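You operate a simulated robot arm through the tools that you are given. There is no shell and no other tool.

You are at the controls of a simulated robot arm. One attempt, no reset.

TASK
Put the tub marked "No 26" from the work table on the green cover there and the tub labelled "No 92" in the grey tray. Fetch the green square box and set it on the small dark red book. Close the lower teal drawer. Open the black-handled drawer. Any order will do.

Only the result counts: the job must be done as asked and must still hold three seconds after the hand-in. Knocking over, shifting, dropping, spilling or breaking anything else fails it. Lids that push on must go on centred and level and be pressed home; caps that screw on are set level and turned clockwise until they are tight.

THE ROBOT
A 6-joint arm with a fingered hand on a trunk, on a base that moves. Base frame: it is fixed to the floor where the robot stands at the start and does not move with it; the origin is under the middle of the robot, x ahead of it, y to its left, z up. Readings come in mm, rad, newtons and seconds.
With the tool pointing down near the work surface it reaches from about 280 to 900 mm from the robot's upright axis, wherever it stands. Its first joint turns from -2.897 to 2.897 rad. Places, roughly: black-handled drawer [-3500, -2200, 700]; cream tub, grey tub, white tub [-2500, -2000, 1000]; green cover (20x15x1 cm) [-2900, -2000, 900]; green square box (7x7x5 cm) [-5500, 2400, 900]; grey tray (22x16x4 cm) [-3100, -2100, 900]; lower teal drawer [-6500, 400, 200]; small dark red book (13x9x2 cm) [-5400, 2200, 900]. Payload 5 kg.
The TCP is the grasp point between the finger pads, 43 mm short of the fingertips. In the tool frame z runs along the fingers and y along their closing line. The gripper opens to 144 mm; its body begins 50 mm behind the TCP. The gripper is a hand of 5 fingers: y runs from the thumb to the fingers, the wrist lies at [-21, -133, -233] in the tool frame, and closing takes about 1.5 s.
Orientation is told as [roll, pitch, yaw] about the base's x, y, z axes, in that order, counted from this pose: with the fingers straight down and the wrist toward the robot, the tool's x, y and z point along [0, 1, 0], [1, 0, 0] and [0, 0, -1] of the base frame.

THE INTERFACE
- The arm moves only by the tool servo_tool. Its arguments are lists of equal length, an entry for each row: "slide": the shift along the base's x, y, z in units of 400 mm (1.0 is 400 mm), a list of three; "angular": the turn, a rotation vector about the base's x, y, z in units of 120 degrees (1.0 is 120 degrees), a list of three. In form: {"slide": [[x, y, z], ...], "angular": [[wx, wy, wz], ...]}. A call has 1 to 20 rows; each row is the pose to reach, as a shift and turn from the pose commanded when the call began. "grip" is the closure, from 0 (fully open) to 1 (shut), set as the call begins (left out, the last holds). A call with a number of a shift or a turn outside -1 to 1 is refused whole. A row lasts 0.2 s, in which the tool goes at most 50 mm and 0.15 rad; a call with a longer step from one row to the next is refused whole, and so is a gripper value outside its range. Where a pose cannot be reached the arm comes as near as it can. A force on the tool above 40 N (or 10 N above the force at the start of the call, whichever is more), or a blocked arm, ends the call early, and 0.2 s more pass. Each finger travels about 72 mm/s and halts on what it meets, pressing with about 22 N; the grip force reading is that of the motor and also rises with nothing between the fingers. The clock runs only during rows and for 0.2 s after the last one: add rows that repeat a pose to give the fingers time. It gives the time, the measured TCP pose, the force on the tool (base axes), the opening and the grip force at its end, in the units of the frame above (readings bear some noise), with the torque about the TCP (base axes, N m) and any sound that the robot's microphone picked up.
- Cameras (640 x 400 px; columns grow to the right, rows downward): "scene" is now at [27, 125.9, 1431.7]; the picture's right is [-0.30, -0.95, 0.00], its down [-0.38, 0.12, -0.92] and it looks along [0.87, -0.28, -0.40] (base axes); focal length 280 px, centre (320, 200). "wrist" rides on the gripper at [86, -109, -168] in the tool frame; the picture's right is [-0.80, 0.28, -0.53], its down [-0.54, -0.73, 0.42] and it looks along [-0.27, 0.63, 0.73] (tool axes); focal length 275 px, centre (320, 200).
- camera(camera): a new picture of that camera. The clock stands still meanwhile.
- move_column(by): slides the trunk up (or, below 0, down) by that many mm; the arm and the scene camera ride with it, the base frame stays. It gives what a move gives, with no picture.
- roll_base(legs): drives the robot by 1 to 6 legs, each [ahead, left, turn to the left] in mm, mm and rad, along the robot's own axes; the way and the turn of a leg run together, so that a leg with both is an arc; at most 1500 mm and 3.142 rad a leg. The arm and the cameras ride along, it lands a little off, and it stops where it bumps. It gives what a move gives.
- set_fingers(index, middle, ring, little, thumb_bend, thumb_turn): sets how far each is bent, from 0 (flat) to 1 (curled in); at 0.3 the hand is open as for a grip, at 0.7 the pads meet at the TCP. One left out holds its place. A second passes; each finger stops where it meets its share of the squeeze, and holds until it gets a number again. A gripper value or a shape takes the hand back. It gives what a move gives, with no picture; readings hold the bend of each and the force on index, middle, ring, little, thumb and palm. thumb_turn goes from beside the hand (0) to across from the fingers (1), as for a grip.
- preshape(shape): the hand has 5 fingers and takes this shape, open, in about a second: jaw (thumb against the fingers, like two jaws); tri (thumb and two fingers); tip (a fingertip pinch); poke (one finger out to press); point (the index stretched); flat (the hand flat); cup (the hand cupped); fist (a fist). The gripper value then closes the fingers along that shape, each until it touches; the sizes above hold for jaw. It gives what a move gives, with no picture.
- aim_head(pan, tilt): turns the head with the scene camera to pan (to the left, within 2.705 rad either way) and tilt (down, from -0.506 to 1.204), counted from straight ahead of the robot. It gives what a move gives.
- locate(camera, pixels): for up to 12 pixels [column, row] of the newest picture of that camera ("zoom" is the newest enlarged one), the place [x, y, z] in the base frame of the surface seen there, good to about 2 mm. The clock stands still meanwhile.
- inspect(camera, box): a new picture of the part [left, top, right, bottom] of that camera's present view, enlarged. The clock stands still meanwhile.
- finish_job(): hands the job in; it is judged then, once.

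Unless the task says otherwise, let go and move clear before handing in.

The tools are called after "Call:" by a JSON object that holds its "api" and its "payload". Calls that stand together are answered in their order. servo_tool: Moves the arm, as the interface text tells. Its arguments: {"type":"object","properties":{"slide":{"type":"array","items":{"type":"array","items":{"type":"number"}}},"angular":{"type":"array","items":{"type":"array","items":{"type":"number"}}},"grip":{"type":"number"}},"required":["slide","angular"]} The other tools are called the same way: move_column (by) moves the trunk up or down; preshape (shape) gives the hand a shape; set_fingers (index, middle, ring, little, thumb_bend, thumb_turn) moves the fingers one by one; roll_base (legs) drives the base; aim_head (pan, tilt) turns the head that bears the scene camera; camera (camera) takes a picture; locate (camera, pixels) gives the place of the surface under pixels of a picture; inspect (camera, box) takes an enlarged picture of a part of a camera's view; finish_job () hands the job in.

At the start:

```text
clock: 0.0
position: [522.9, -124.8, 1188.4]
tcp_rot: [0.0, 0.0, 0.0]
wrist_force: [0.1, -0.8, -0.8]
moment: [-0.01, 0.01, -0.04]
width: 143.8
grip_force: 0.0
shape: jaw
bend: [0.3, 0.3, 0.3, 0.3, 0.3, 0.98]
finger forces: [0.0, 0.0, 0.0, 0.1, 0.1, 0.1]
trunk travel left (down, up): [-325.0, 265.0]
robot x, y, heading: [1.2, 0.3, 0.001]
head pan, tilt (commanded): [-0.311, 0.414]
```

scene: 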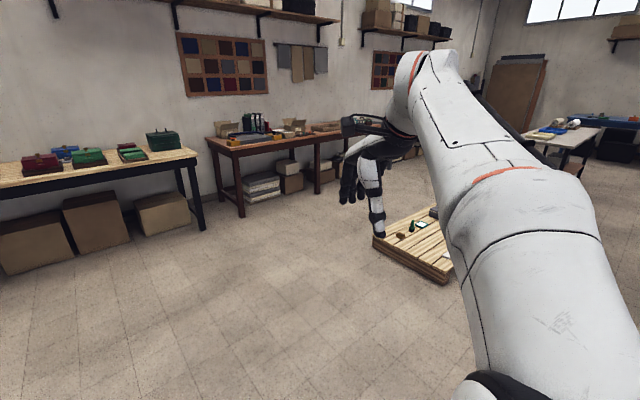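
wrist: 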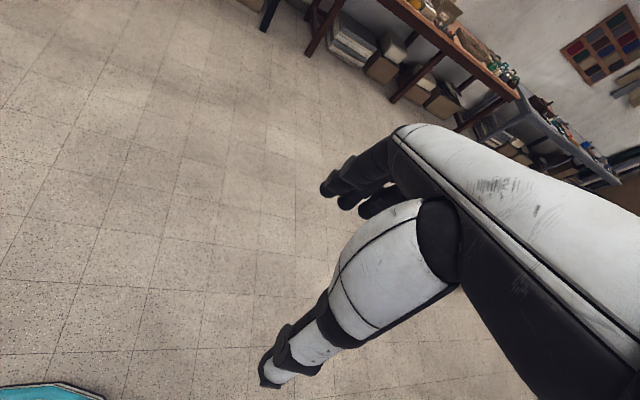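

The scene picture shows a workshop ahead, but every target lies behind the robot (negative x). I'll turn the head to look behind first.

Call:
{"api": "aim_head", "payload": {"pan": 2.6, "tilt": 0.3}}

Call:
{"api": "camera", "payload": {"camera": "scene"}}

Call:
{"api": "aim_head", "payload": {"pan": -2.6, "tilt": 0.3}}

Call:
{"api": "camera", "payload": {"camera": "scene"}}

```text
clock: 2.5
position: [523.6, -125.6, 1189.1]
tcp_rot: [0.0, -0.001, -0.002]
wrist_force: [0.7, 0.0, 0.4]
moment: [-0.02, 0.04, 0.01]
width: 143.7
grip_force: 0.0
shape: jaw
bend: [0.3, 0.3, 0.3, 0.3, 0.3, 0.98]
finger forces: [0.1, 0.1, 0.0, 0.0, 0.0, 0.0]
trunk travel left (down, up): [-325.0, 265.0]
robot x, y, heading: [-1.1, 5.0, -0.004]
head pan, tilt (commanded): [2.601, 0.3]
```

```text
taken
```

scene: 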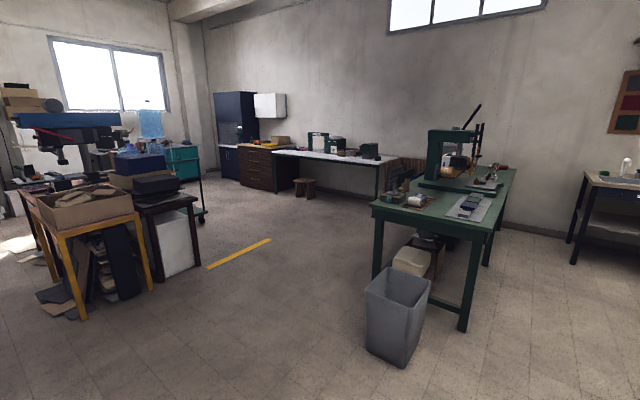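

```text
clock: 6.6
position: [523.4, -124.5, 1187.7]
tcp_rot: [0.001, -0.001, 0.0]
wrist_force: [-0.1, -0.6, -0.1]
moment: [-0.01, 0.0, -0.04]
width: 144.2
grip_force: 0.1
shape: jaw
bend: [0.3, 0.3, 0.3, 0.3, 0.3, 0.98]
finger forces: [0.0, 0.1, 0.0, 0.0, 0.0, 0.0]
trunk travel left (down, up): [-325.0, 265.0]
robot x, y, heading: [2.1, -1.0, 0.003]
head pan, tilt (commanded): [-2.601, 0.3]
```

```text
taken
```

scene: 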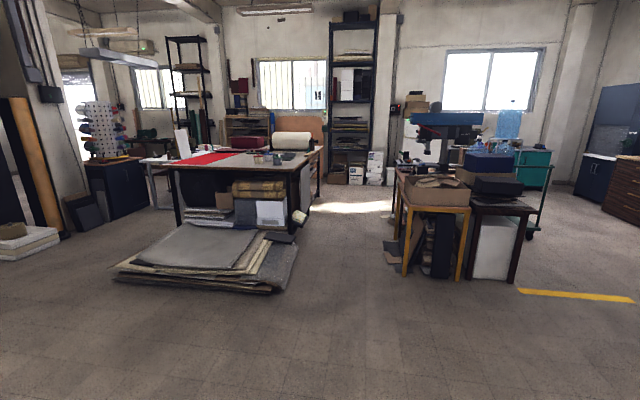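

The work table with the red sheet appears at around (245,165) in the last scene picture, with a pile of sheets on the floor in front of it at (210,265). I'll zoom in for details.

Call:
{"api": "inspect", "payload": {"camera": "scene", "box": [110, 100, 350, 300]}}

Call:
{"api": "locate", "payload": {"camera": "scene", "pixels": [[272, 291], [115, 275], [297, 245], [180, 222], [288, 235], [290, 170], [175, 165], [320, 195], [180, 175], [400, 270], [470, 275], [245, 155]]}}

```text
2.00 times, centred on (230, 200) of scene
```

zoom: 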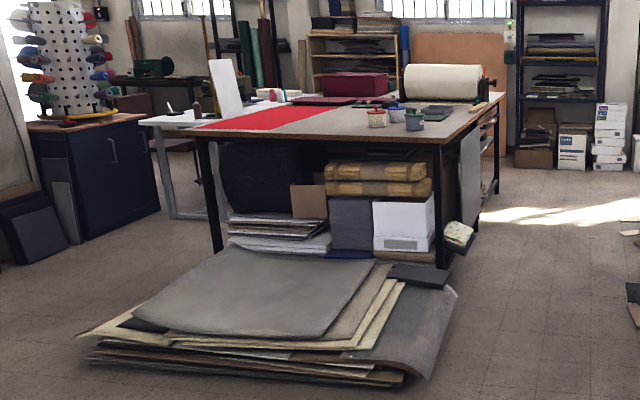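

```text
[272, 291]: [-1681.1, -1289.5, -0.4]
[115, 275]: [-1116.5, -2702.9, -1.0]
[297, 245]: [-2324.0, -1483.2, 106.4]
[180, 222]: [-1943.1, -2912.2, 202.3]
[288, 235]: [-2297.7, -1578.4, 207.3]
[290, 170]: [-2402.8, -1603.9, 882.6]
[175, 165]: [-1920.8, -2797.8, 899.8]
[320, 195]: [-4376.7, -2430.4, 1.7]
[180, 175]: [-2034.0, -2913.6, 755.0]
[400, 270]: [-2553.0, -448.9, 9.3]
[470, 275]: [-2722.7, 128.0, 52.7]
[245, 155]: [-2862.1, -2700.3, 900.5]
```

The table seems rotated relative to base axes. I'll locate the table's edges, the tubs and the drawer on its right side from the zoom picture.

Call:
{"api": "locate", "payload": {"camera": "zoom", "pixels": [[443, 138], [498, 97], [197, 130], [377, 118], [397, 113], [415, 122], [470, 150], [490, 130], [430, 110], [370, 104], [440, 255], [460, 238]]}}

Call:
{"api": "inspect", "payload": {"camera": "scene", "box": [240, 130, 340, 190]}}

```text
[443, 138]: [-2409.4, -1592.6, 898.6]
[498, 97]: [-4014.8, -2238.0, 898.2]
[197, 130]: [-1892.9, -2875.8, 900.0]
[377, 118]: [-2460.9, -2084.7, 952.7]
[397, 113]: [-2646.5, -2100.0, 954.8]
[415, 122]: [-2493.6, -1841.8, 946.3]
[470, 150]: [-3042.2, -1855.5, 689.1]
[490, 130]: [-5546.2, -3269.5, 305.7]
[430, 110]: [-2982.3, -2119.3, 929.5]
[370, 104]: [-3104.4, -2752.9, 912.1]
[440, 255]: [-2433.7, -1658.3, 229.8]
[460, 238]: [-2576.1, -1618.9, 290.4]
```

```text
6.40 times, centred on (290, 160) of scene
```

zoom: 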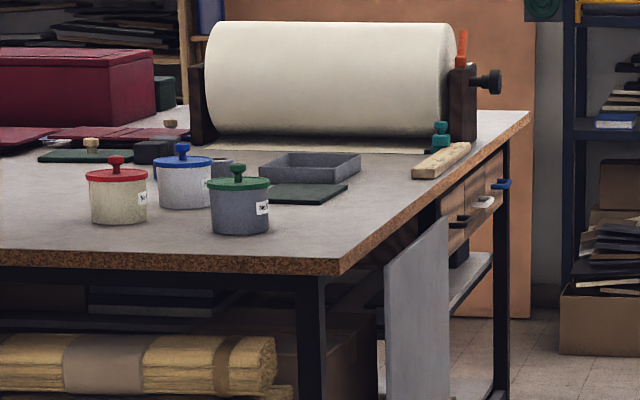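

The zoom shows three lidded tubs (red, blue, green lids), the grey tray, a dark-green plate at (305,193), and drawers with black (460,221), white (484,202) and blue (503,184) handles on the right side. Locating them.

Call:
{"api": "locate", "payload": {"camera": "zoom", "pixels": [[305, 193], [270, 165], [359, 155], [305, 182], [240, 233], [185, 207], [118, 222], [460, 221], [484, 202], [503, 184], [95, 156], [215, 168]]}}

Call:
{"api": "locate", "payload": {"camera": "zoom", "pixels": [[340, 268], [528, 117], [415, 300], [415, 232], [445, 215], [440, 165], [210, 145], [460, 150], [238, 170], [182, 150], [115, 160], [470, 195]]}}

```text
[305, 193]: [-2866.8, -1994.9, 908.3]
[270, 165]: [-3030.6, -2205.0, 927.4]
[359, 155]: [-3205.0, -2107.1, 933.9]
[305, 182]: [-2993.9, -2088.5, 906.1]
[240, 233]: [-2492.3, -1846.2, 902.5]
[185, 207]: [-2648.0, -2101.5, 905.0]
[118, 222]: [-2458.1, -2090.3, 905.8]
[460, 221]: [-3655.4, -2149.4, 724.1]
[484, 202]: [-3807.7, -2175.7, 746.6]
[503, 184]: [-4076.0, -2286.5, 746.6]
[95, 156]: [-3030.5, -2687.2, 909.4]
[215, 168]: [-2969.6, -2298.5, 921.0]
```

```text
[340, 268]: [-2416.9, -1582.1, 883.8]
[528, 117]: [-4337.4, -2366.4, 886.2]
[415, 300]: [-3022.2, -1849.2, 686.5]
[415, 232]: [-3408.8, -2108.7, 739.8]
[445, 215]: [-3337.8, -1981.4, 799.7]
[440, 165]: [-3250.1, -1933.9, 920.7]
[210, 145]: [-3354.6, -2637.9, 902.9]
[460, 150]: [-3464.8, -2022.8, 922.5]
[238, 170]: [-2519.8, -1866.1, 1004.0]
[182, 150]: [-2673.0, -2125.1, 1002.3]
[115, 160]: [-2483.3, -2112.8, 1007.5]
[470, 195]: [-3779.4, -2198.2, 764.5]
```

The table edges are now known: it's rotated about 22° and its right side runs from (-2415,-1585) to (-4337,-2366). Next I'll check the aisle between it and the yellow-legged table.

Call:
{"api": "locate", "payload": {"camera": "scene", "pixels": [[388, 245], [393, 225], [410, 273], [440, 275], [463, 278], [520, 278], [365, 200], [390, 180], [340, 180], [330, 210], [520, 290], [380, 215]]}}

Call:
{"api": "inspect", "payload": {"camera": "scene", "box": [300, 100, 640, 310]}}

```text
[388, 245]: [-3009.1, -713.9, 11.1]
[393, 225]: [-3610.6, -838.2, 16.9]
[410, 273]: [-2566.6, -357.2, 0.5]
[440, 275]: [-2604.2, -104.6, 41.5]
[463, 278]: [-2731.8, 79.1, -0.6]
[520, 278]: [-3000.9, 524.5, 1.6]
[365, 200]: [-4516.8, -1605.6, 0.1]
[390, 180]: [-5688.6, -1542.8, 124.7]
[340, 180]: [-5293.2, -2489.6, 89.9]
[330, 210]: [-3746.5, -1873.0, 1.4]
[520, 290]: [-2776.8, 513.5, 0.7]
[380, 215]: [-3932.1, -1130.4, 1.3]
```

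```text
1.88 times, centred on (470, 205) of scene
```

zoom: 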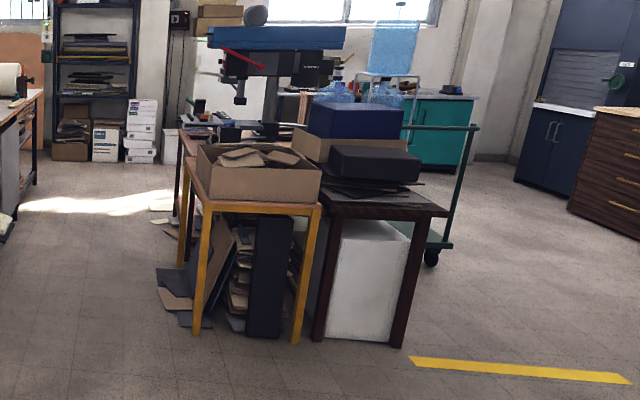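

The aisle is about 1.0–1.1 m wide, clear of the pile on the floor and the scraps. I'll turn and drive to its mouth.

Call:
{"api": "roll_base", "payload": {"legs": [[0, 0, -2.756], [1300, 0, 0]]}}

Call:
{"api": "aim_head", "payload": {"pan": 0.3, "tilt": 0.5}}

Call:
{"api": "camera", "payload": {"camera": "scene"}}

```text
clock: 19.7
position: [-1754.3, -572.2, 1187.5]
tcp_rot: [0.0, -0.001, -2.767]
wrist_force: [0.2, -0.1, 0.4]
moment: [0.03, 0.01, 0.04]
width: 143.4
grip_force: 0.1
shape: jaw
bend: [0.3, 0.3, 0.3, 0.3, 0.3, 0.98]
finger forces: [0.0, 0.0, 0.1, 0.1, 0.0, 0.0]
trunk travel left (down, up): [-325.0, 265.0]
robot x, y, heading: [-1220.4, -493.9, -2.767]
head pan, tilt (commanded): [-2.601, 0.3]
```

```text
clock: 22.2
position: [-1754.1, -571.6, 1189.0]
tcp_rot: [0.0, 0.0, -2.767]
wrist_force: [0.3, -0.6, 0.3]
moment: [-0.03, -0.04, 0.02]
width: 143.3
grip_force: 0.0
shape: jaw
bend: [0.3, 0.3, 0.3, 0.3, 0.3, 0.98]
finger forces: [0.1, 0.0, 0.0, 0.0, 0.1, 0.0]
trunk travel left (down, up): [-325.0, 265.0]
robot x, y, heading: [-1222.3, -497.5, -2.765]
head pan, tilt (commanded): [0.3, 0.499]
```

```text
taken
```

scene: 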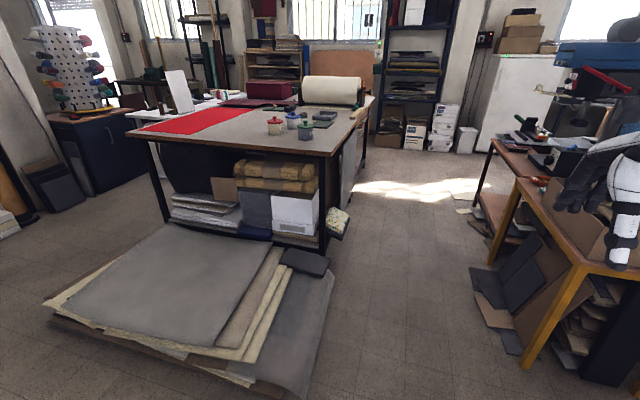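

The aisle is clear down the middle at (400,260). I'll zoom on the tubs and the drawer side.

Call:
{"api": "inspect", "payload": {"camera": "scene", "box": [240, 65, 400, 165]}}

Call:
{"api": "inspect", "payload": {"camera": "scene", "box": [260, 100, 324, 140]}}

```text
4.00 times, centred on (320, 115) of scene
```

zoom: 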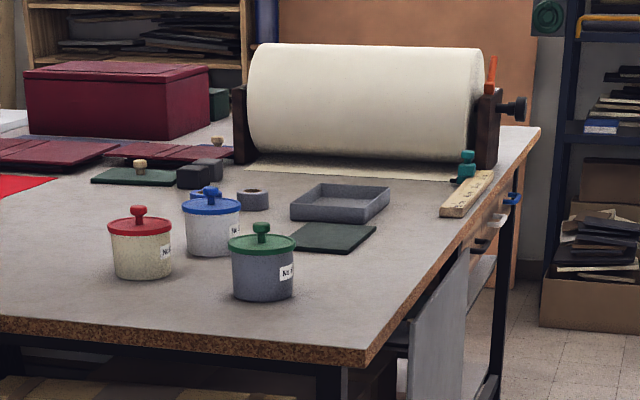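

```text
10.00 times, centred on (292, 120) of scene
```

zoom: 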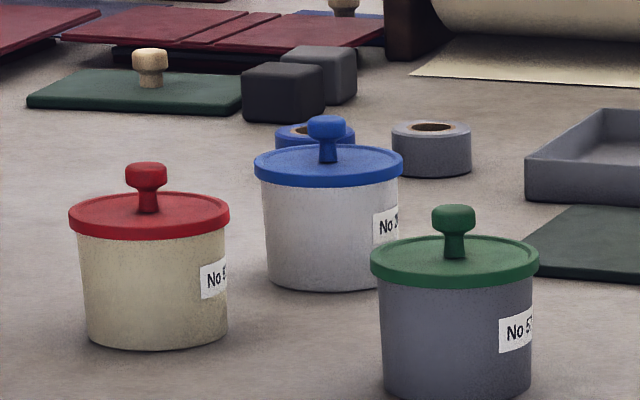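

The labels are turned towards the table's right side, so I'll drive down the aisle and view them from there.

Call:
{"api": "roll_base", "payload": {"legs": [[907, 8, 0.009], [907, 8, 0]]}}

Call:
{"api": "aim_head", "payload": {"pan": 1.4, "tilt": 0.5}}

Call:
{"api": "camera", "payload": {"camera": "scene"}}

```text
clock: 31.4
position: [-3439.7, -1272.3, 1189.2]
tcp_rot: [-0.002, -0.001, -2.76]
wrist_force: [-0.6, 0.4, -0.7]
moment: [0.02, -0.01, 0.01]
width: 143.7
grip_force: 0.1
shape: jaw
bend: [0.3, 0.3, 0.3, 0.3, 0.3, 0.98]
finger forces: [0.1, 0.0, 0.0, 0.0, 0.0, 0.0]
trunk travel left (down, up): [-325.0, 265.0]
robot x, y, heading: [-2909.9, -1193.8, -2.764]
head pan, tilt (commanded): [0.3, 0.499]
```

```text
clock: 32.7
position: [-3441.4, -1271.2, 1188.4]
tcp_rot: [-0.001, 0.001, -2.758]
wrist_force: [1.1, -0.2, 0.0]
moment: [0.01, 0.01, -0.01]
width: 143.8
grip_force: 0.0
shape: jaw
bend: [0.3, 0.3, 0.3, 0.3, 0.3, 0.98]
finger forces: [0.1, 0.1, 0.0, 0.0, 0.1, 0.1]
trunk travel left (down, up): [-325.0, 265.0]
robot x, y, heading: [-2909.0, -1194.8, -2.756]
head pan, tilt (commanded): [1.4, 0.499]
```

```text
taken
```

scene: 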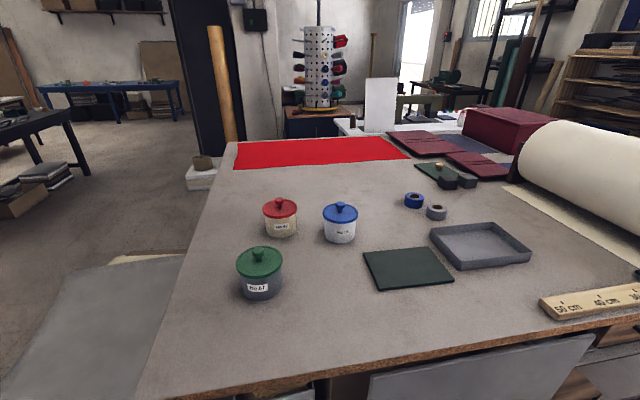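

The labels now face the camera at (258,288), (281,227) and (343,232). Zooming in to read them.

Call:
{"api": "inspect", "payload": {"camera": "scene", "box": [220, 190, 380, 310]}}

Call:
{"api": "locate", "payload": {"camera": "zoom", "pixels": [[155, 250], [250, 55], [480, 70], [155, 395], [245, 170], [475, 190], [70, 290], [255, 270], [415, 80], [545, 80], [180, 75], [310, 70]]}}

Call:
{"api": "inspect", "payload": {"camera": "scene", "box": [350, 180, 560, 310]}}

```text
3.33 times, centred on (300, 250) of scene
```

zoom: 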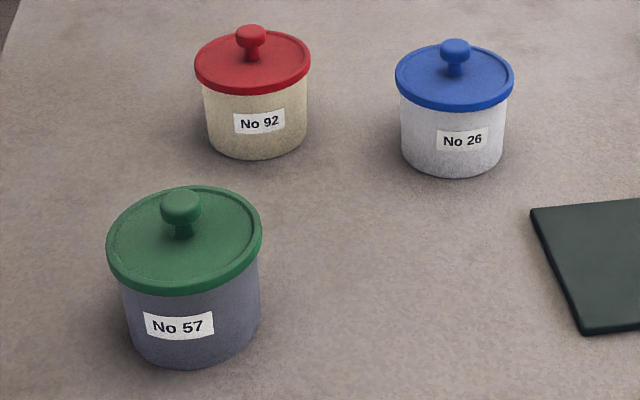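

```text
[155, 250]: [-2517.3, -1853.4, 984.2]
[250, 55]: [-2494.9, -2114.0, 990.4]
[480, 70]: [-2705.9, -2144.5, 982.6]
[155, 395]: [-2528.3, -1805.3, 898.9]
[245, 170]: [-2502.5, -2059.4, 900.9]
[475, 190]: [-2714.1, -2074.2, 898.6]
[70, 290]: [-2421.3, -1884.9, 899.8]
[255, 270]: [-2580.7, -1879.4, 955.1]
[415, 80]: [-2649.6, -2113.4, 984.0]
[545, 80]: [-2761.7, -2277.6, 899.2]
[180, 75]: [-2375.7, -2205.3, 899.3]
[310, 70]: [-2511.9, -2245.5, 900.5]
```

```text
3.05 times, centred on (455, 245) of scene
```

zoom: 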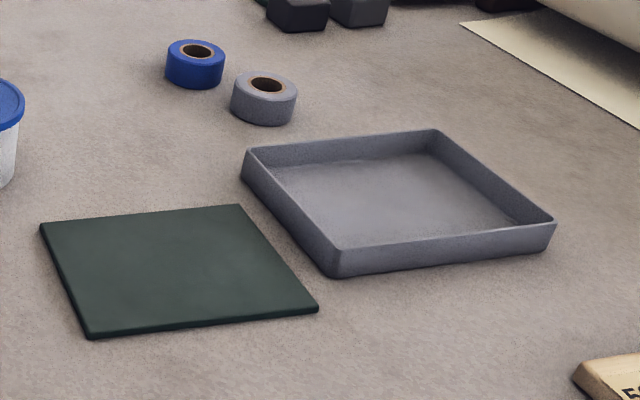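

No 26 is the white tub with the blue lid; No 92 is the cream tub with the red lid. Now I'll measure the cover and tray corners in this zoom, then each tub's geometry.

Call:
{"api": "locate", "payload": {"camera": "zoom", "pixels": [[42, 226], [240, 207], [316, 307], [90, 335], [180, 270], [247, 152], [437, 131], [554, 223], [335, 250], [400, 200], [300, 175], [480, 210]]}}

Call:
{"api": "inspect", "payload": {"camera": "scene", "box": [310, 190, 370, 250]}}

Call:
{"api": "locate", "payload": {"camera": "zoom", "pixels": [[320, 90], [320, 130], [240, 150], [400, 150], [320, 170], [320, 200], [320, 350], [320, 300], [250, 300], [400, 300], [320, 110], [320, 375]]}}

```text
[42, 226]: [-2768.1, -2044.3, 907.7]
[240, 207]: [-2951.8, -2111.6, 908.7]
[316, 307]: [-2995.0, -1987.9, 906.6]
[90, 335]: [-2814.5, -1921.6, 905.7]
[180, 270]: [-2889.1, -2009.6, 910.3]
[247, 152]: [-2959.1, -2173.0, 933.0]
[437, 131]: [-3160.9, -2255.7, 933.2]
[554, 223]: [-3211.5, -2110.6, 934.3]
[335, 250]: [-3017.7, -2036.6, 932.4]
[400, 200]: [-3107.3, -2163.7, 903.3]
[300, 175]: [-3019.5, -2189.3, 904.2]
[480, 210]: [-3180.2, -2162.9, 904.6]
```

```text
6.67 times, centred on (340, 220) of scene
```

zoom: 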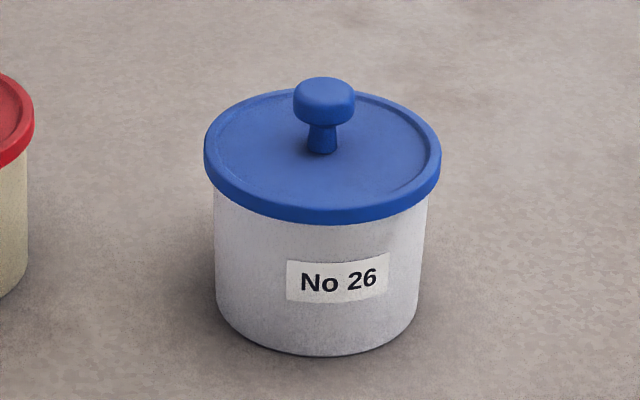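

```text
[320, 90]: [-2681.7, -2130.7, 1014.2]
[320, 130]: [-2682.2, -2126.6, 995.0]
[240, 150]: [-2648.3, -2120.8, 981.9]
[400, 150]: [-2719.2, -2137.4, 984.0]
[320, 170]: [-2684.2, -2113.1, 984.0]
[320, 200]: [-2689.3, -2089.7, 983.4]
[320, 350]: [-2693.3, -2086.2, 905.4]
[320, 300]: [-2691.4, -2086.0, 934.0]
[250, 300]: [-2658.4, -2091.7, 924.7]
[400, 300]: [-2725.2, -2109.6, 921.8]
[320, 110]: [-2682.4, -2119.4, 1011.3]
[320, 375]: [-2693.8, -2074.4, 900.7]
```

The tubs' centres are about (-2682,-2130) for No 26 and (-2497,-2117) for No 92, each about 107 mm across at the lid. Before closing in on the table I'll look down at my own base to judge its size.

Call:
{"api": "aim_head", "payload": {"pan": 1.57, "tilt": 1.2}}

Call:
{"api": "camera", "payload": {"camera": "scene"}}

```text
clock: 33.8
position: [-3441.8, -1271.2, 1188.2]
tcp_rot: [0.0, -0.001, -2.758]
wrist_force: [-0.9, 0.3, 0.3]
moment: [-0.01, -0.02, 0.01]
width: 143.4
grip_force: 0.0
shape: jaw
bend: [0.3, 0.3, 0.3, 0.3, 0.3, 0.98]
finger forces: [0.1, 0.0, 0.1, 0.1, 0.0, 0.0]
trunk travel left (down, up): [-325.0, 265.0]
robot x, y, heading: [-2910.6, -1190.2, -2.758]
head pan, tilt (commanded): [1.571, 1.201]
```

```text
taken
```

scene: 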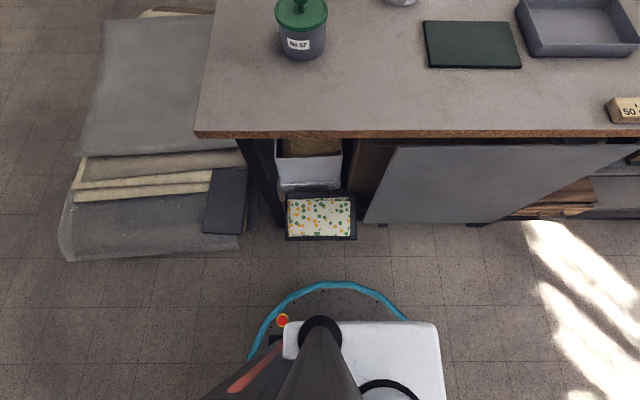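

The cyan base rim shows at (325,284); a bin with a patterned top sticks out at (320,238). Measuring both.

Call:
{"api": "locate", "payload": {"camera": "scene", "pixels": [[325, 284], [325, 279], [265, 330], [400, 315], [320, 238], [355, 238], [288, 238], [288, 200], [420, 222], [560, 218], [240, 248], [245, 205]]}}

```text
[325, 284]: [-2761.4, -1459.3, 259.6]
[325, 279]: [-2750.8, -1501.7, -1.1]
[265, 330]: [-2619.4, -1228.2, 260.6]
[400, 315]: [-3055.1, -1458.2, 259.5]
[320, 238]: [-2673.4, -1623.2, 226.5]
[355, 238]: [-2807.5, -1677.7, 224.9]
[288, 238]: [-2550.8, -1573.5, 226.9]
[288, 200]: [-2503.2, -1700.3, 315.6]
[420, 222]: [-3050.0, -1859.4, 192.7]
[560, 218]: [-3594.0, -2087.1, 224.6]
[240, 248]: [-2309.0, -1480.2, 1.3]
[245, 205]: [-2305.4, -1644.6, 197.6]
```

The base radius is about 307 mm, and the bin sticks out 62 mm beyond the table edge. I'll stand about 405 mm from the edge, facing the table, which puts tubs, cover and tray all within reach.

Call:
{"api": "roll_base", "payload": {"legs": [[0, 0, 1.571], [138, -19, 0]]}}

Call:
{"api": "aim_head", "payload": {"pan": 0.0, "tilt": 0.6}}

Call:
{"api": "camera", "payload": {"camera": "scene"}}

Call:
{"api": "camera", "payload": {"camera": "wrist"}}

```text
clock: 38.9
position: [-2809.4, -1860.1, 1187.3]
tcp_rot: [0.0, 0.0, -1.206]
wrist_force: [-0.5, 0.0, -0.6]
moment: [0.01, -0.02, 0.01]
width: 143.5
grip_force: 0.0
shape: jaw
bend: [0.3, 0.3, 0.3, 0.3, 0.3, 0.98]
finger forces: [0.0, 0.0, 0.1, 0.0, 0.1, 0.0]
trunk travel left (down, up): [-325.0, 265.0]
robot x, y, heading: [-2876.8, -1327.8, -1.21]
head pan, tilt (commanded): [1.571, 1.201]
```

```text
clock: 40.5
position: [-2808.3, -1861.0, 1189.1]
tcp_rot: [0.001, 0.0, -1.208]
wrist_force: [-0.7, 0.1, 0.1]
moment: [0.02, 0.03, -0.01]
width: 143.5
grip_force: 0.0
shape: jaw
bend: [0.3, 0.3, 0.3, 0.3, 0.3, 0.98]
finger forces: [0.0, 0.0, 0.0, 0.0, 0.1, 0.1]
trunk travel left (down, up): [-325.0, 265.0]
robot x, y, heading: [-2878.7, -1327.1, -1.21]
head pan, tilt (commanded): [0.0, 0.6]
```

```text
taken
```

scene: 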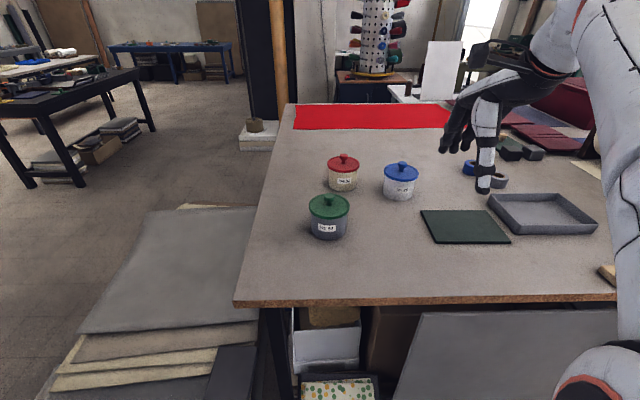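

```text
taken
```

wrist: 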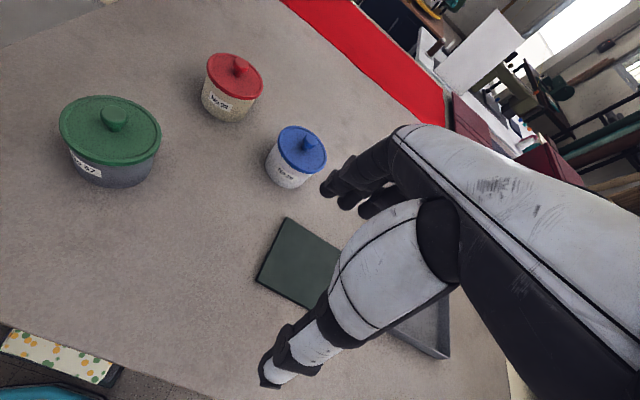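

The hand hangs at z 1188 with thumb near and fingers far, well above the tubs. I'll move it over the white tub (No 26) at that height.

Call:
{"api": "servo_tool", "payload": {"slide": [[0.04, -0.084, 0], [0.08, -0.168, 0], [0.12, -0.252, 0], [0.16, -0.337, 0], [0.2, -0.421, 0], [0.24, -0.505, 0], [0.28, -0.589, 0], [0.316, -0.674, 0], [0.316, -0.674, 0]], "angular": [[0, 0, 0], [0, 0, 0], [0, 0, 0], [0, 0, 0], [0, 0, 0], [0, 0, 0], [0, 0, 0], [0, 0, 0], [0, 0, 0]]}}

Call:
{"api": "camera", "payload": {"camera": "scene"}}

Call:
{"api": "camera", "payload": {"camera": "wrist"}}

```text
clock: 42.5
position: [-2688.2, -2084.9, 1170.2]
tcp_rot: [-0.001, -0.001, -1.207]
wrist_force: [-0.1, 0.1, -0.4]
moment: [0.01, 0.0, 0.0]
width: 143.9
grip_force: 0.0
shape: jaw
bend: [0.3, 0.3, 0.3, 0.3, 0.3, 0.98]
finger forces: [0.0, 0.1, 0.0, 0.0, 0.0, 0.0]
out of reach, approached as far as the arm can: row 7, 8, 9
trunk travel left (down, up): [-325.0, 265.0]
robot x, y, heading: [-2877.6, -1327.9, -1.211]
head pan, tilt (commanded): [0.0, 0.6]
```

```text
taken
```

scene: 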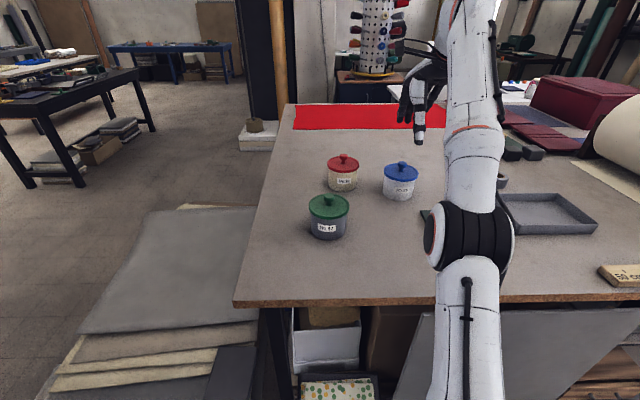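

```text
taken
```

wrist: 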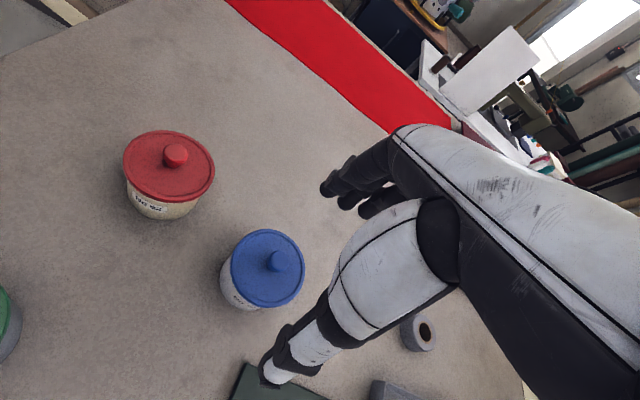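

At z 1188 the arm can't stretch that far. Raising the trunk brings the shoulder up so it can reach with the tool lower relative to it.

Call:
{"api": "move_column", "payload": {"by": 160}}

```text
clock: 44.4
position: [-2688.3, -2084.8, 1329.2]
tcp_rot: [0.002, 0.0, -1.206]
wrist_force: [0.1, -0.5, 0.2]
moment: [0.02, 0.02, -0.01]
width: 143.8
grip_force: 0.1
shape: jaw
bend: [0.3, 0.3, 0.3, 0.3, 0.3, 0.98]
finger forces: [0.0, 0.0, 0.1, 0.1, 0.1, 0.0]
trunk travel left (down, up): [-485.0, 105.0]
robot x, y, heading: [-2877.0, -1328.1, -1.21]
head pan, tilt (commanded): [0.0, 0.6]
```

Trunk is up 160 mm. Now I'll lower and shift to a point above the white tub at about z 1110, then check the alignment.

Call:
{"api": "servo_tool", "payload": {"slide": [[0, 0, -0.11], [0, 0, -0.22], [0, 0, -0.33], [0, 0, -0.44], [0, 0, -0.54], [0, 0, -0.54]], "angular": [[0, 0, 0], [0, 0, 0], [0, 0, 0], [0, 0, 0], [0, 0, 0], [0, 0, 0]]}}

```text
clock: 45.8
position: [-2686.8, -2085.4, 1115.3]
tcp_rot: [0.0, -0.001, -1.207]
wrist_force: [0.2, -0.3, -0.1]
moment: [0.02, 0.02, 0.02]
width: 144.0
grip_force: 0.1
shape: jaw
bend: [0.3, 0.3, 0.3, 0.3, 0.3, 0.98]
finger forces: [0.1, 0.1, 0.0, 0.0, 0.0, 0.1]
trunk travel left (down, up): [-485.0, 105.0]
robot x, y, heading: [-2878.3, -1328.2, -1.208]
head pan, tilt (commanded): [0.0, 0.6]
```

The commanded pose follows the reached one. Now shifting about (6,-46) mm to centre over the white tub.

Call:
{"api": "servo_tool", "payload": {"slide": [[0.008, -0.06, 0], [0.0145, -0.114, 0], [0.0145, -0.114, 0]], "angular": [[0, 0, 0], [0, 0, 0], [0, 0, 0]]}}

Call:
{"api": "camera", "payload": {"camera": "scene"}}

Call:
{"api": "camera", "payload": {"camera": "wrist"}}

```text
clock: 46.6
position: [-2681.0, -2132.0, 1114.6]
tcp_rot: [-0.001, 0.001, -1.209]
wrist_force: [0.9, 0.4, 0.8]
moment: [0.02, -0.01, -0.02]
width: 143.9
grip_force: 0.0
shape: jaw
bend: [0.3, 0.3, 0.3, 0.3, 0.3, 0.98]
finger forces: [0.1, 0.0, 0.0, 0.0, 0.1, 0.0]
trunk travel left (down, up): [-485.0, 105.0]
robot x, y, heading: [-2876.2, -1324.4, -1.206]
head pan, tilt (commanded): [0.0, 0.6]
```

```text
taken
```

scene: 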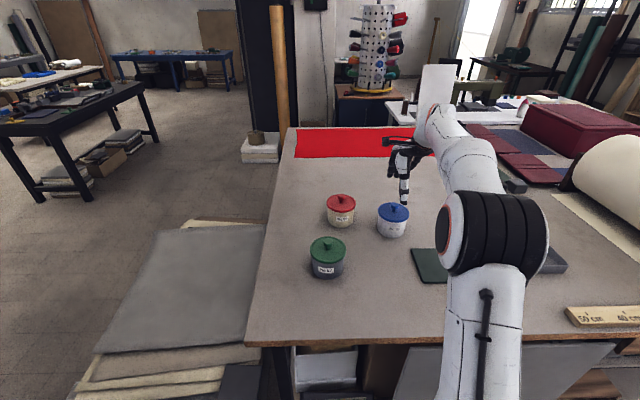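

```text
taken
```

wrist: 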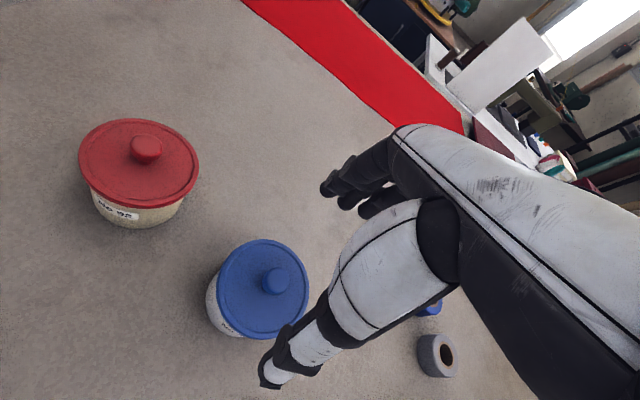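

The lid of No 26 sits between thumb (270,375) and fingers (330,188) in the wrist view. I'll locate the fingertips, thumb and lid to check the geometry.

Call:
{"api": "locate", "payload": {"camera": "wrist", "pixels": [[266, 378], [275, 355], [325, 188], [346, 200], [366, 211], [275, 280], [262, 243], [219, 310], [308, 300], [350, 165], [320, 330], [380, 260]]}}

Call:
{"api": "inspect", "payload": {"camera": "scene", "box": [360, 120, 450, 250]}}

```text
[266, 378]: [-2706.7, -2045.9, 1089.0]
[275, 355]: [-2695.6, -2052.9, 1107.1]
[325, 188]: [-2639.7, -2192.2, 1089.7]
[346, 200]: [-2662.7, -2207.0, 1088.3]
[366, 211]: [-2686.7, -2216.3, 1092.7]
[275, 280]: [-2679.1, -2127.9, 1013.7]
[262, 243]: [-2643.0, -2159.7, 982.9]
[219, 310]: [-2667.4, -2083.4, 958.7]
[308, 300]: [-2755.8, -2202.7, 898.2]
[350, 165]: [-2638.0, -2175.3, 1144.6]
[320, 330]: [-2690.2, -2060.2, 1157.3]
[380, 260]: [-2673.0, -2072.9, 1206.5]
```

```text
3.08 times, centred on (405, 185) of scene
```

zoom: 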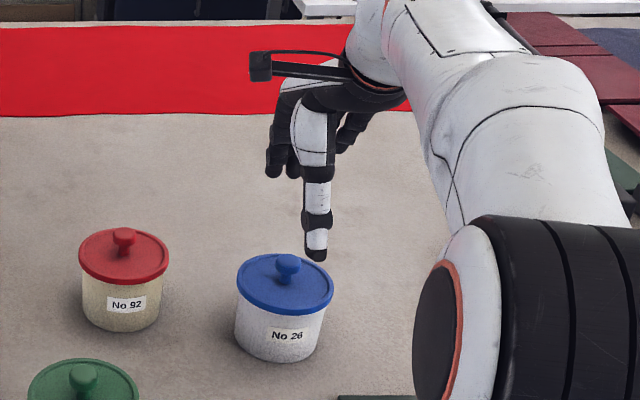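

Fingers and thumb straddle the lid with about 18 mm clearance each side; knob top is at z 1014. I'll descend to TCP z about 978 so the palm stays clear of the knob, watching the force.

Call:
{"api": "servo_tool", "payload": {"slide": [[0.008, 0.004, -0.06], [0.01, 0.006, -0.13], [0.01, 0.006, -0.2], [0.01, 0.006, -0.26], [0.01, 0.006, -0.3], [0.01, 0.006, -0.325], [0.01, 0.006, -0.34], [0.01, 0.006, -0.34]], "angular": [[0, 0, 0], [0, 0, 0], [0, 0, 0], [0, 0, 0], [0, 0, 0], [0, 0, 0], [0, 0, 0], [0, 0, 0]]}}

Call:
{"api": "camera", "payload": {"camera": "wrist"}}

Call:
{"api": "inspect", "payload": {"camera": "scene", "box": [360, 140, 450, 250]}}

```text
clock: 48.4
position: [-2678.9, -2127.9, 977.5]
tcp_rot: [-0.001, -0.001, -1.206]
wrist_force: [0.4, -0.3, -0.6]
moment: [-0.04, 0.04, 0.01]
width: 143.9
grip_force: 0.1
shape: jaw
bend: [0.3, 0.3, 0.3, 0.3, 0.3, 0.98]
finger forces: [0.0, 0.1, 0.0, 0.1, 0.0, 0.0]
trunk travel left (down, up): [-485.0, 105.0]
robot x, y, heading: [-2875.5, -1326.8, -1.205]
head pan, tilt (commanded): [0.0, 0.6]
```

```text
taken
```

wrist: 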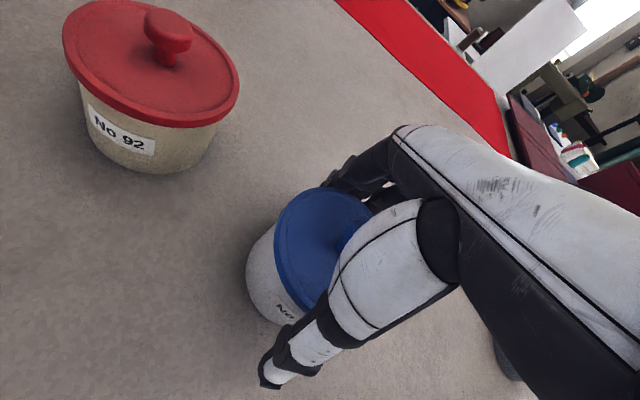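

```text
3.64 times, centred on (405, 195) of scene
```

zoom: 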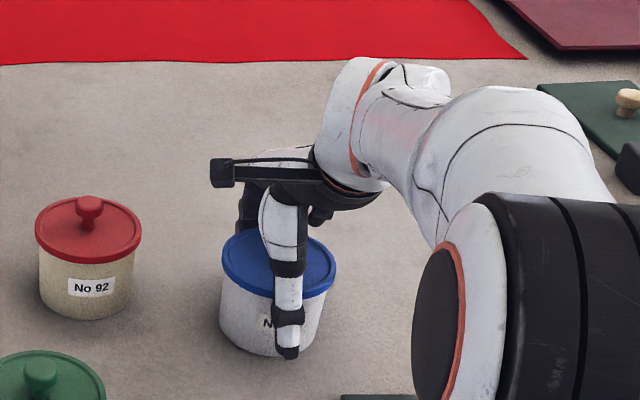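

The thumb and fingers straddle tub No 26 and no force is felt. Closing the hand.

Call:
{"api": "servo_tool", "payload": {"slide": [[0, 0, 0], [0, 0, 0], [0, 0, 0], [0, 0, 0], [0, 0, 0], [0, 0, 0], [0, 0, 0], [0, 0, 0], [0, 0, 0]], "angular": [[0, 0, 0], [0, 0, 0], [0, 0, 0], [0, 0, 0], [0, 0, 0], [0, 0, 0], [0, 0, 0], [0, 0, 0], [0, 0, 0]], "grip": 1.0}}

Call:
{"api": "camera", "payload": {"camera": "wrist"}}

Call:
{"api": "inspect", "payload": {"camera": "scene", "box": [360, 140, 450, 250]}}

```text
clock: 50.4
position: [-2678.2, -2128.8, 976.7]
tcp_rot: [0.001, 0.0, -1.207]
wrist_force: [0.8, 1.4, -1.1]
moment: [-0.02, -0.01, -0.01]
width: 88.5
grip_force: 22.6
shape: jaw
bend: [0.27, 0.41, 0.41, 0.4, 0.65, 1.0]
finger forces: [11.1, 7.2, 0.2, 0.1, 19.6, 0.0]
trunk travel left (down, up): [-485.0, 105.0]
robot x, y, heading: [-2875.7, -1325.8, -1.211]
head pan, tilt (commanded): [0.0, 0.6]
heard: snap
```

```text
taken
```

wrist: 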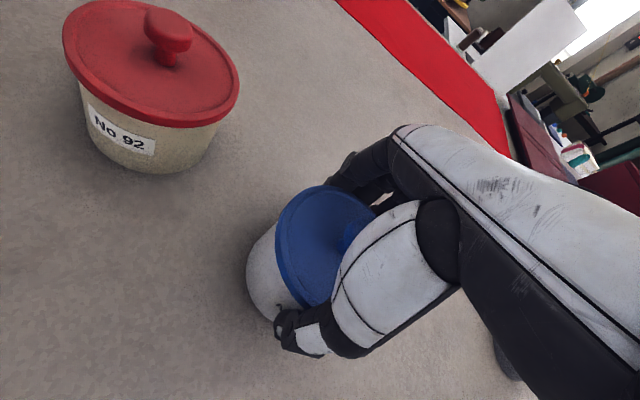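

```text
3.64 times, centred on (405, 195) of scene
```

zoom: 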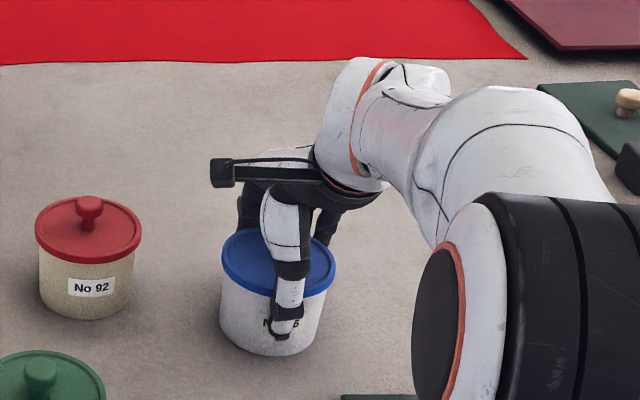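

A "snap" was heard during closing; the thumb carries 19.6 N and index/middle 11/7 N. I need to check whether the lid has moved on No 26 before lifting.

Call:
{"api": "inspect", "payload": {"camera": "wrist", "box": [220, 160, 420, 380]}}

Call:
{"api": "locate", "payload": {"camera": "wrist", "pixels": [[310, 200], [290, 240], [310, 290], [340, 210], [340, 230], [325, 290], [280, 290], [278, 320], [300, 345], [350, 190], [260, 270], [345, 240]]}}

Call:
{"api": "inspect", "payload": {"camera": "scene", "box": [380, 180, 420, 220]}}

```text
1.82 times, centred on (320, 270) of wrist
```

zoom: 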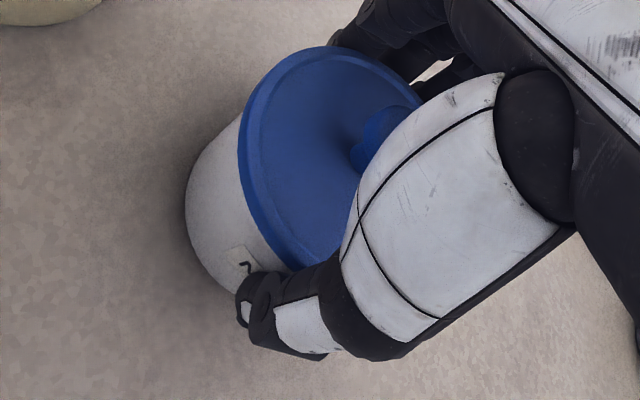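

```text
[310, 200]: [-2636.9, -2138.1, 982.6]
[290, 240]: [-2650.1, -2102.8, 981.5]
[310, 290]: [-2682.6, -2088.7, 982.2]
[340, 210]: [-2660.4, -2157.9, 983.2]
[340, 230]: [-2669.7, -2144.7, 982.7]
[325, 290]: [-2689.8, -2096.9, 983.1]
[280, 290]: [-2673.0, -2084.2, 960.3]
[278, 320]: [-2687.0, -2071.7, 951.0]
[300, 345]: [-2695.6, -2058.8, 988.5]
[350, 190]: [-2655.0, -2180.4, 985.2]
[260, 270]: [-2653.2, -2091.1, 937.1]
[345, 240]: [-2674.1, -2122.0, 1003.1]
```

```text
10.00 times, centred on (400, 200) of scene
```

zoom: 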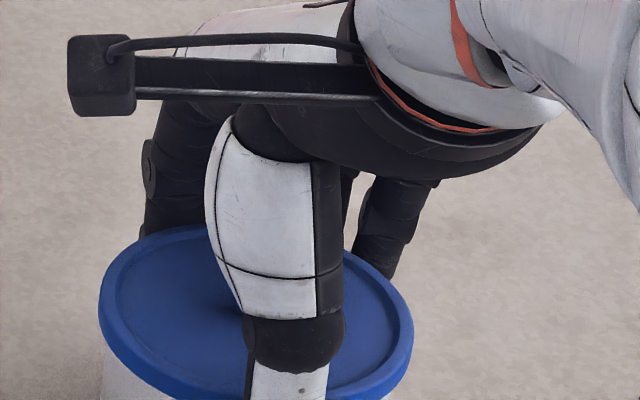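

The lid reads level (z 981.5–983.2 over six points), so it still sits flat. I'll lift slightly (12 mm) and look.

Call:
{"api": "servo_tool", "payload": {"slide": [[0, 0, 0.01], [0, 0, 0.02], [0, 0, 0.03], [0, 0, 0.03]], "angular": [[0, 0, 0], [0, 0, 0], [0, 0, 0], [0, 0, 0]]}}

Call:
{"api": "camera", "payload": {"camera": "wrist"}}

Call:
{"api": "inspect", "payload": {"camera": "scene", "box": [370, 170, 434, 234]}}

```text
clock: 51.4
position: [-2677.1, -2130.1, 989.5]
tcp_rot: [0.0, 0.0, -1.209]
wrist_force: [-0.3, 0.1, -5.7]
moment: [0.02, -0.01, 0.04]
width: 88.3
grip_force: 21.9
shape: jaw
bend: [0.27, 0.41, 0.41, 0.4, 0.65, 1.0]
finger forces: [11.3, 7.4, 0.3, 0.0, 19.7, 0.0]
trunk travel left (down, up): [-485.0, 105.0]
robot x, y, heading: [-2879.9, -1330.8, -1.207]
head pan, tilt (commanded): [0.0, 0.6]
```

```text
taken
```

wrist: 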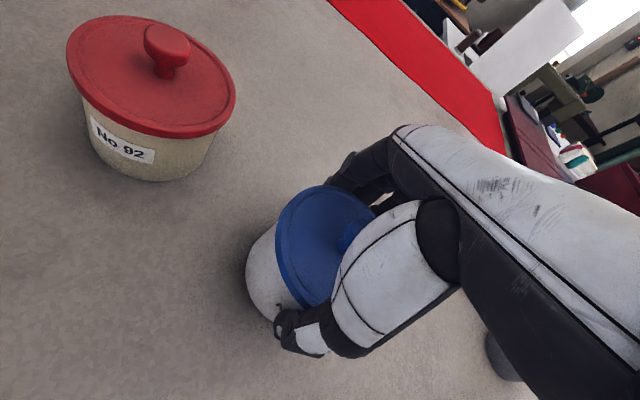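

```text
6.25 times, centred on (402, 202) of scene
```

zoom: 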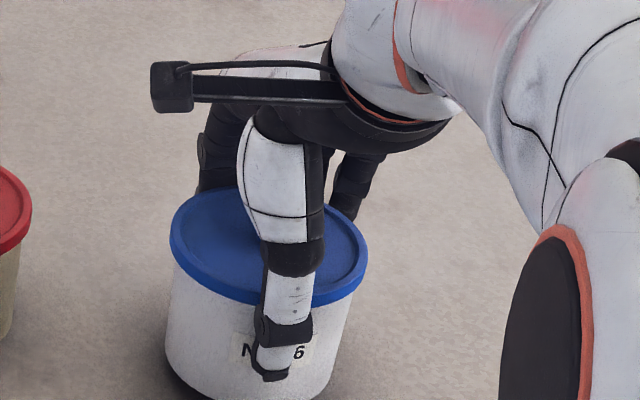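

The whole tub came up with its lid (weight about 5.7 N). Now I'll raise it and carry it above the centre of the green cover at (-2882,-2016).

Call:
{"api": "servo_tool", "payload": {"slide": [[0, 0, 0.06], [0, 0, 0.13], [0, 0, 0.2], [-0.06, 0.036, 0.225], [-0.13, 0.078, 0.225], [-0.2, 0.12, 0.225], [-0.27, 0.162, 0.225], [-0.34, 0.204, 0.225], [-0.41, 0.246, 0.225], [-0.47, 0.282, 0.225], [-0.5, 0.3, 0.225], [-0.5, 0.3, 0.225]], "angular": [[0, 0, 0], [0, 0, 0], [0, 0, 0], [0, 0, 0], [0, 0, 0], [0, 0, 0], [0, 0, 0], [0, 0, 0], [0, 0, 0], [0, 0, 0], [0, 0, 0], [0, 0, 0]]}}

Call:
{"api": "camera", "payload": {"camera": "wrist"}}

Call:
{"api": "camera", "payload": {"camera": "scene"}}

```text
clock: 54.0
position: [-2877.5, -2010.4, 1079.5]
tcp_rot: [-0.001, 0.0, -1.207]
wrist_force: [-0.2, 0.5, -4.7]
moment: [-0.05, -0.04, 0.0]
width: 88.3
grip_force: 22.2
shape: jaw
bend: [0.27, 0.41, 0.41, 0.4, 0.65, 1.0]
finger forces: [11.6, 7.6, 0.5, 0.0, 19.7, 0.0]
trunk travel left (down, up): [-485.0, 105.0]
robot x, y, heading: [-2874.6, -1328.5, -1.205]
head pan, tilt (commanded): [0.0, 0.6]
```

```text
taken
```

wrist: 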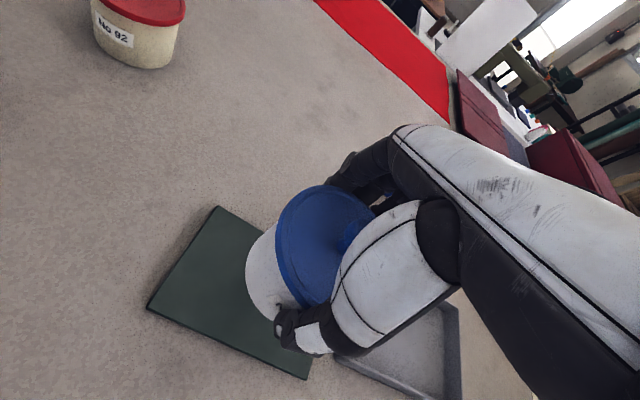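

```text
taken
```

scene: 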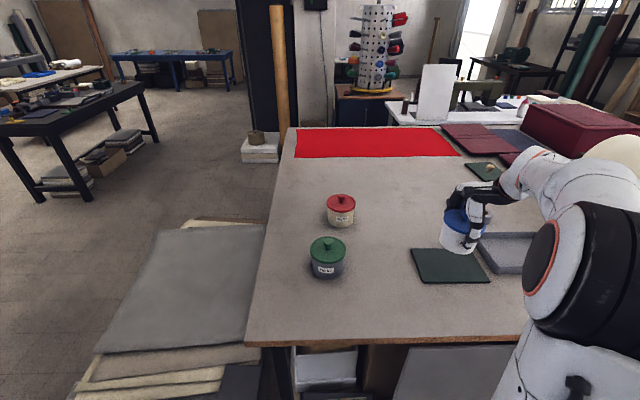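

The tub hangs over the green cover. Lowering it until it is just above contact, then the last millimetres slowly.

Call:
{"api": "servo_tool", "payload": {"slide": [[0, 0, -0.06], [0, 0, -0.12], [0, 0, -0.17], [0, 0, -0.205], [0, 0, -0.222], [0, 0, -0.229], [0, 0, -0.233], [0, 0, -0.236], [0, 0, -0.236]], "angular": [[0, 0, 0], [0, 0, 0], [0, 0, 0], [0, 0, 0], [0, 0, 0], [0, 0, 0], [0, 0, 0], [0, 0, 0], [0, 0, 0]]}}

Call:
{"api": "camera", "payload": {"camera": "wrist"}}

Call:
{"api": "inspect", "payload": {"camera": "scene", "box": [390, 170, 510, 300]}}

```text
clock: 56.0
position: [-2879.1, -2009.0, 986.1]
tcp_rot: [-0.002, -0.002, -1.208]
wrist_force: [-0.1, 0.1, 6.4]
moment: [0.0, 0.02, -0.02]
width: 88.4
grip_force: 21.7
shape: jaw
bend: [0.27, 0.41, 0.41, 0.4, 0.65, 1.0]
finger forces: [11.7, 7.9, 0.4, 0.1, 20.2, 0.1]
trunk travel left (down, up): [-485.0, 105.0]
robot x, y, heading: [-2876.7, -1326.2, -1.208]
head pan, tilt (commanded): [0.0, 0.6]
```

```text
taken
```

wrist: 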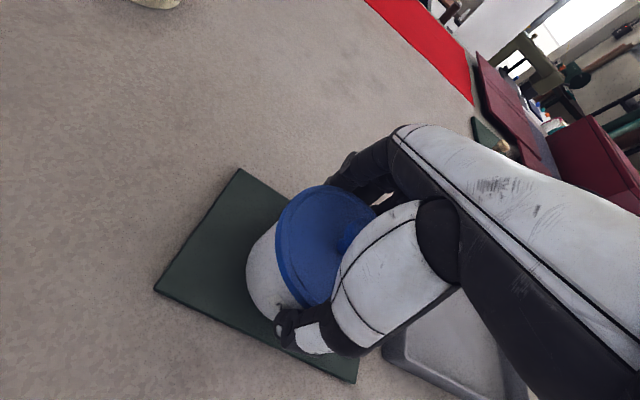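

```text
3.08 times, centred on (450, 235) of scene
```

zoom: 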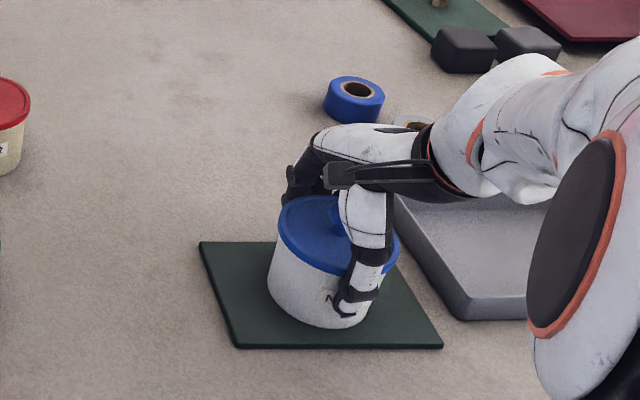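

Force flipped from −4.7 to +6.4 N, so the tub rests on the cover. I'll release by opening the fingers, with the index slightly flatter so it doesn't nudge the tub.

Call:
{"api": "set_fingers", "payload": {"index": 0.15, "middle": 0.2, "ring": 0.25, "little": 0.25, "thumb_bend": 0.3}}

Call:
{"api": "camera", "payload": {"camera": "wrist"}}

```text
clock: 57.0
position: [-2878.9, -2008.9, 984.4]
tcp_rot: [0.001, 0.001, -1.209]
wrist_force: [0.3, 0.2, -0.6]
moment: [-0.04, 0.0, -0.04]
width: 179.7
grip_force: 0.1
shape: fingers
bend: [0.15, 0.2, 0.25, 0.25, 0.3, 1.0]
finger forces: [0.1, 0.0, 0.1, 0.1, 0.0, 0.0]
trunk travel left (down, up): [-485.0, 105.0]
robot x, y, heading: [-2876.1, -1328.0, -1.212]
head pan, tilt (commanded): [0.0, 0.6]
heard: snap
```

```text
taken
```

wrist: 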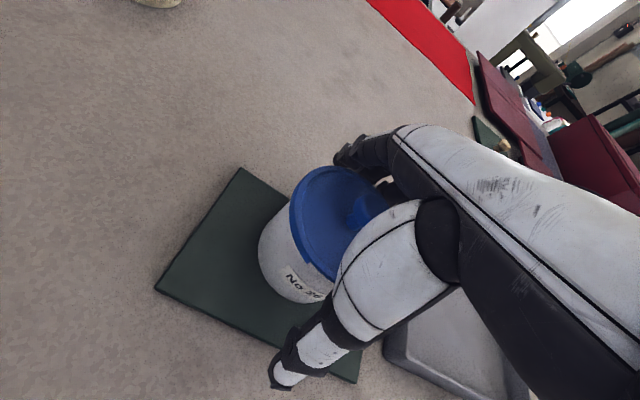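

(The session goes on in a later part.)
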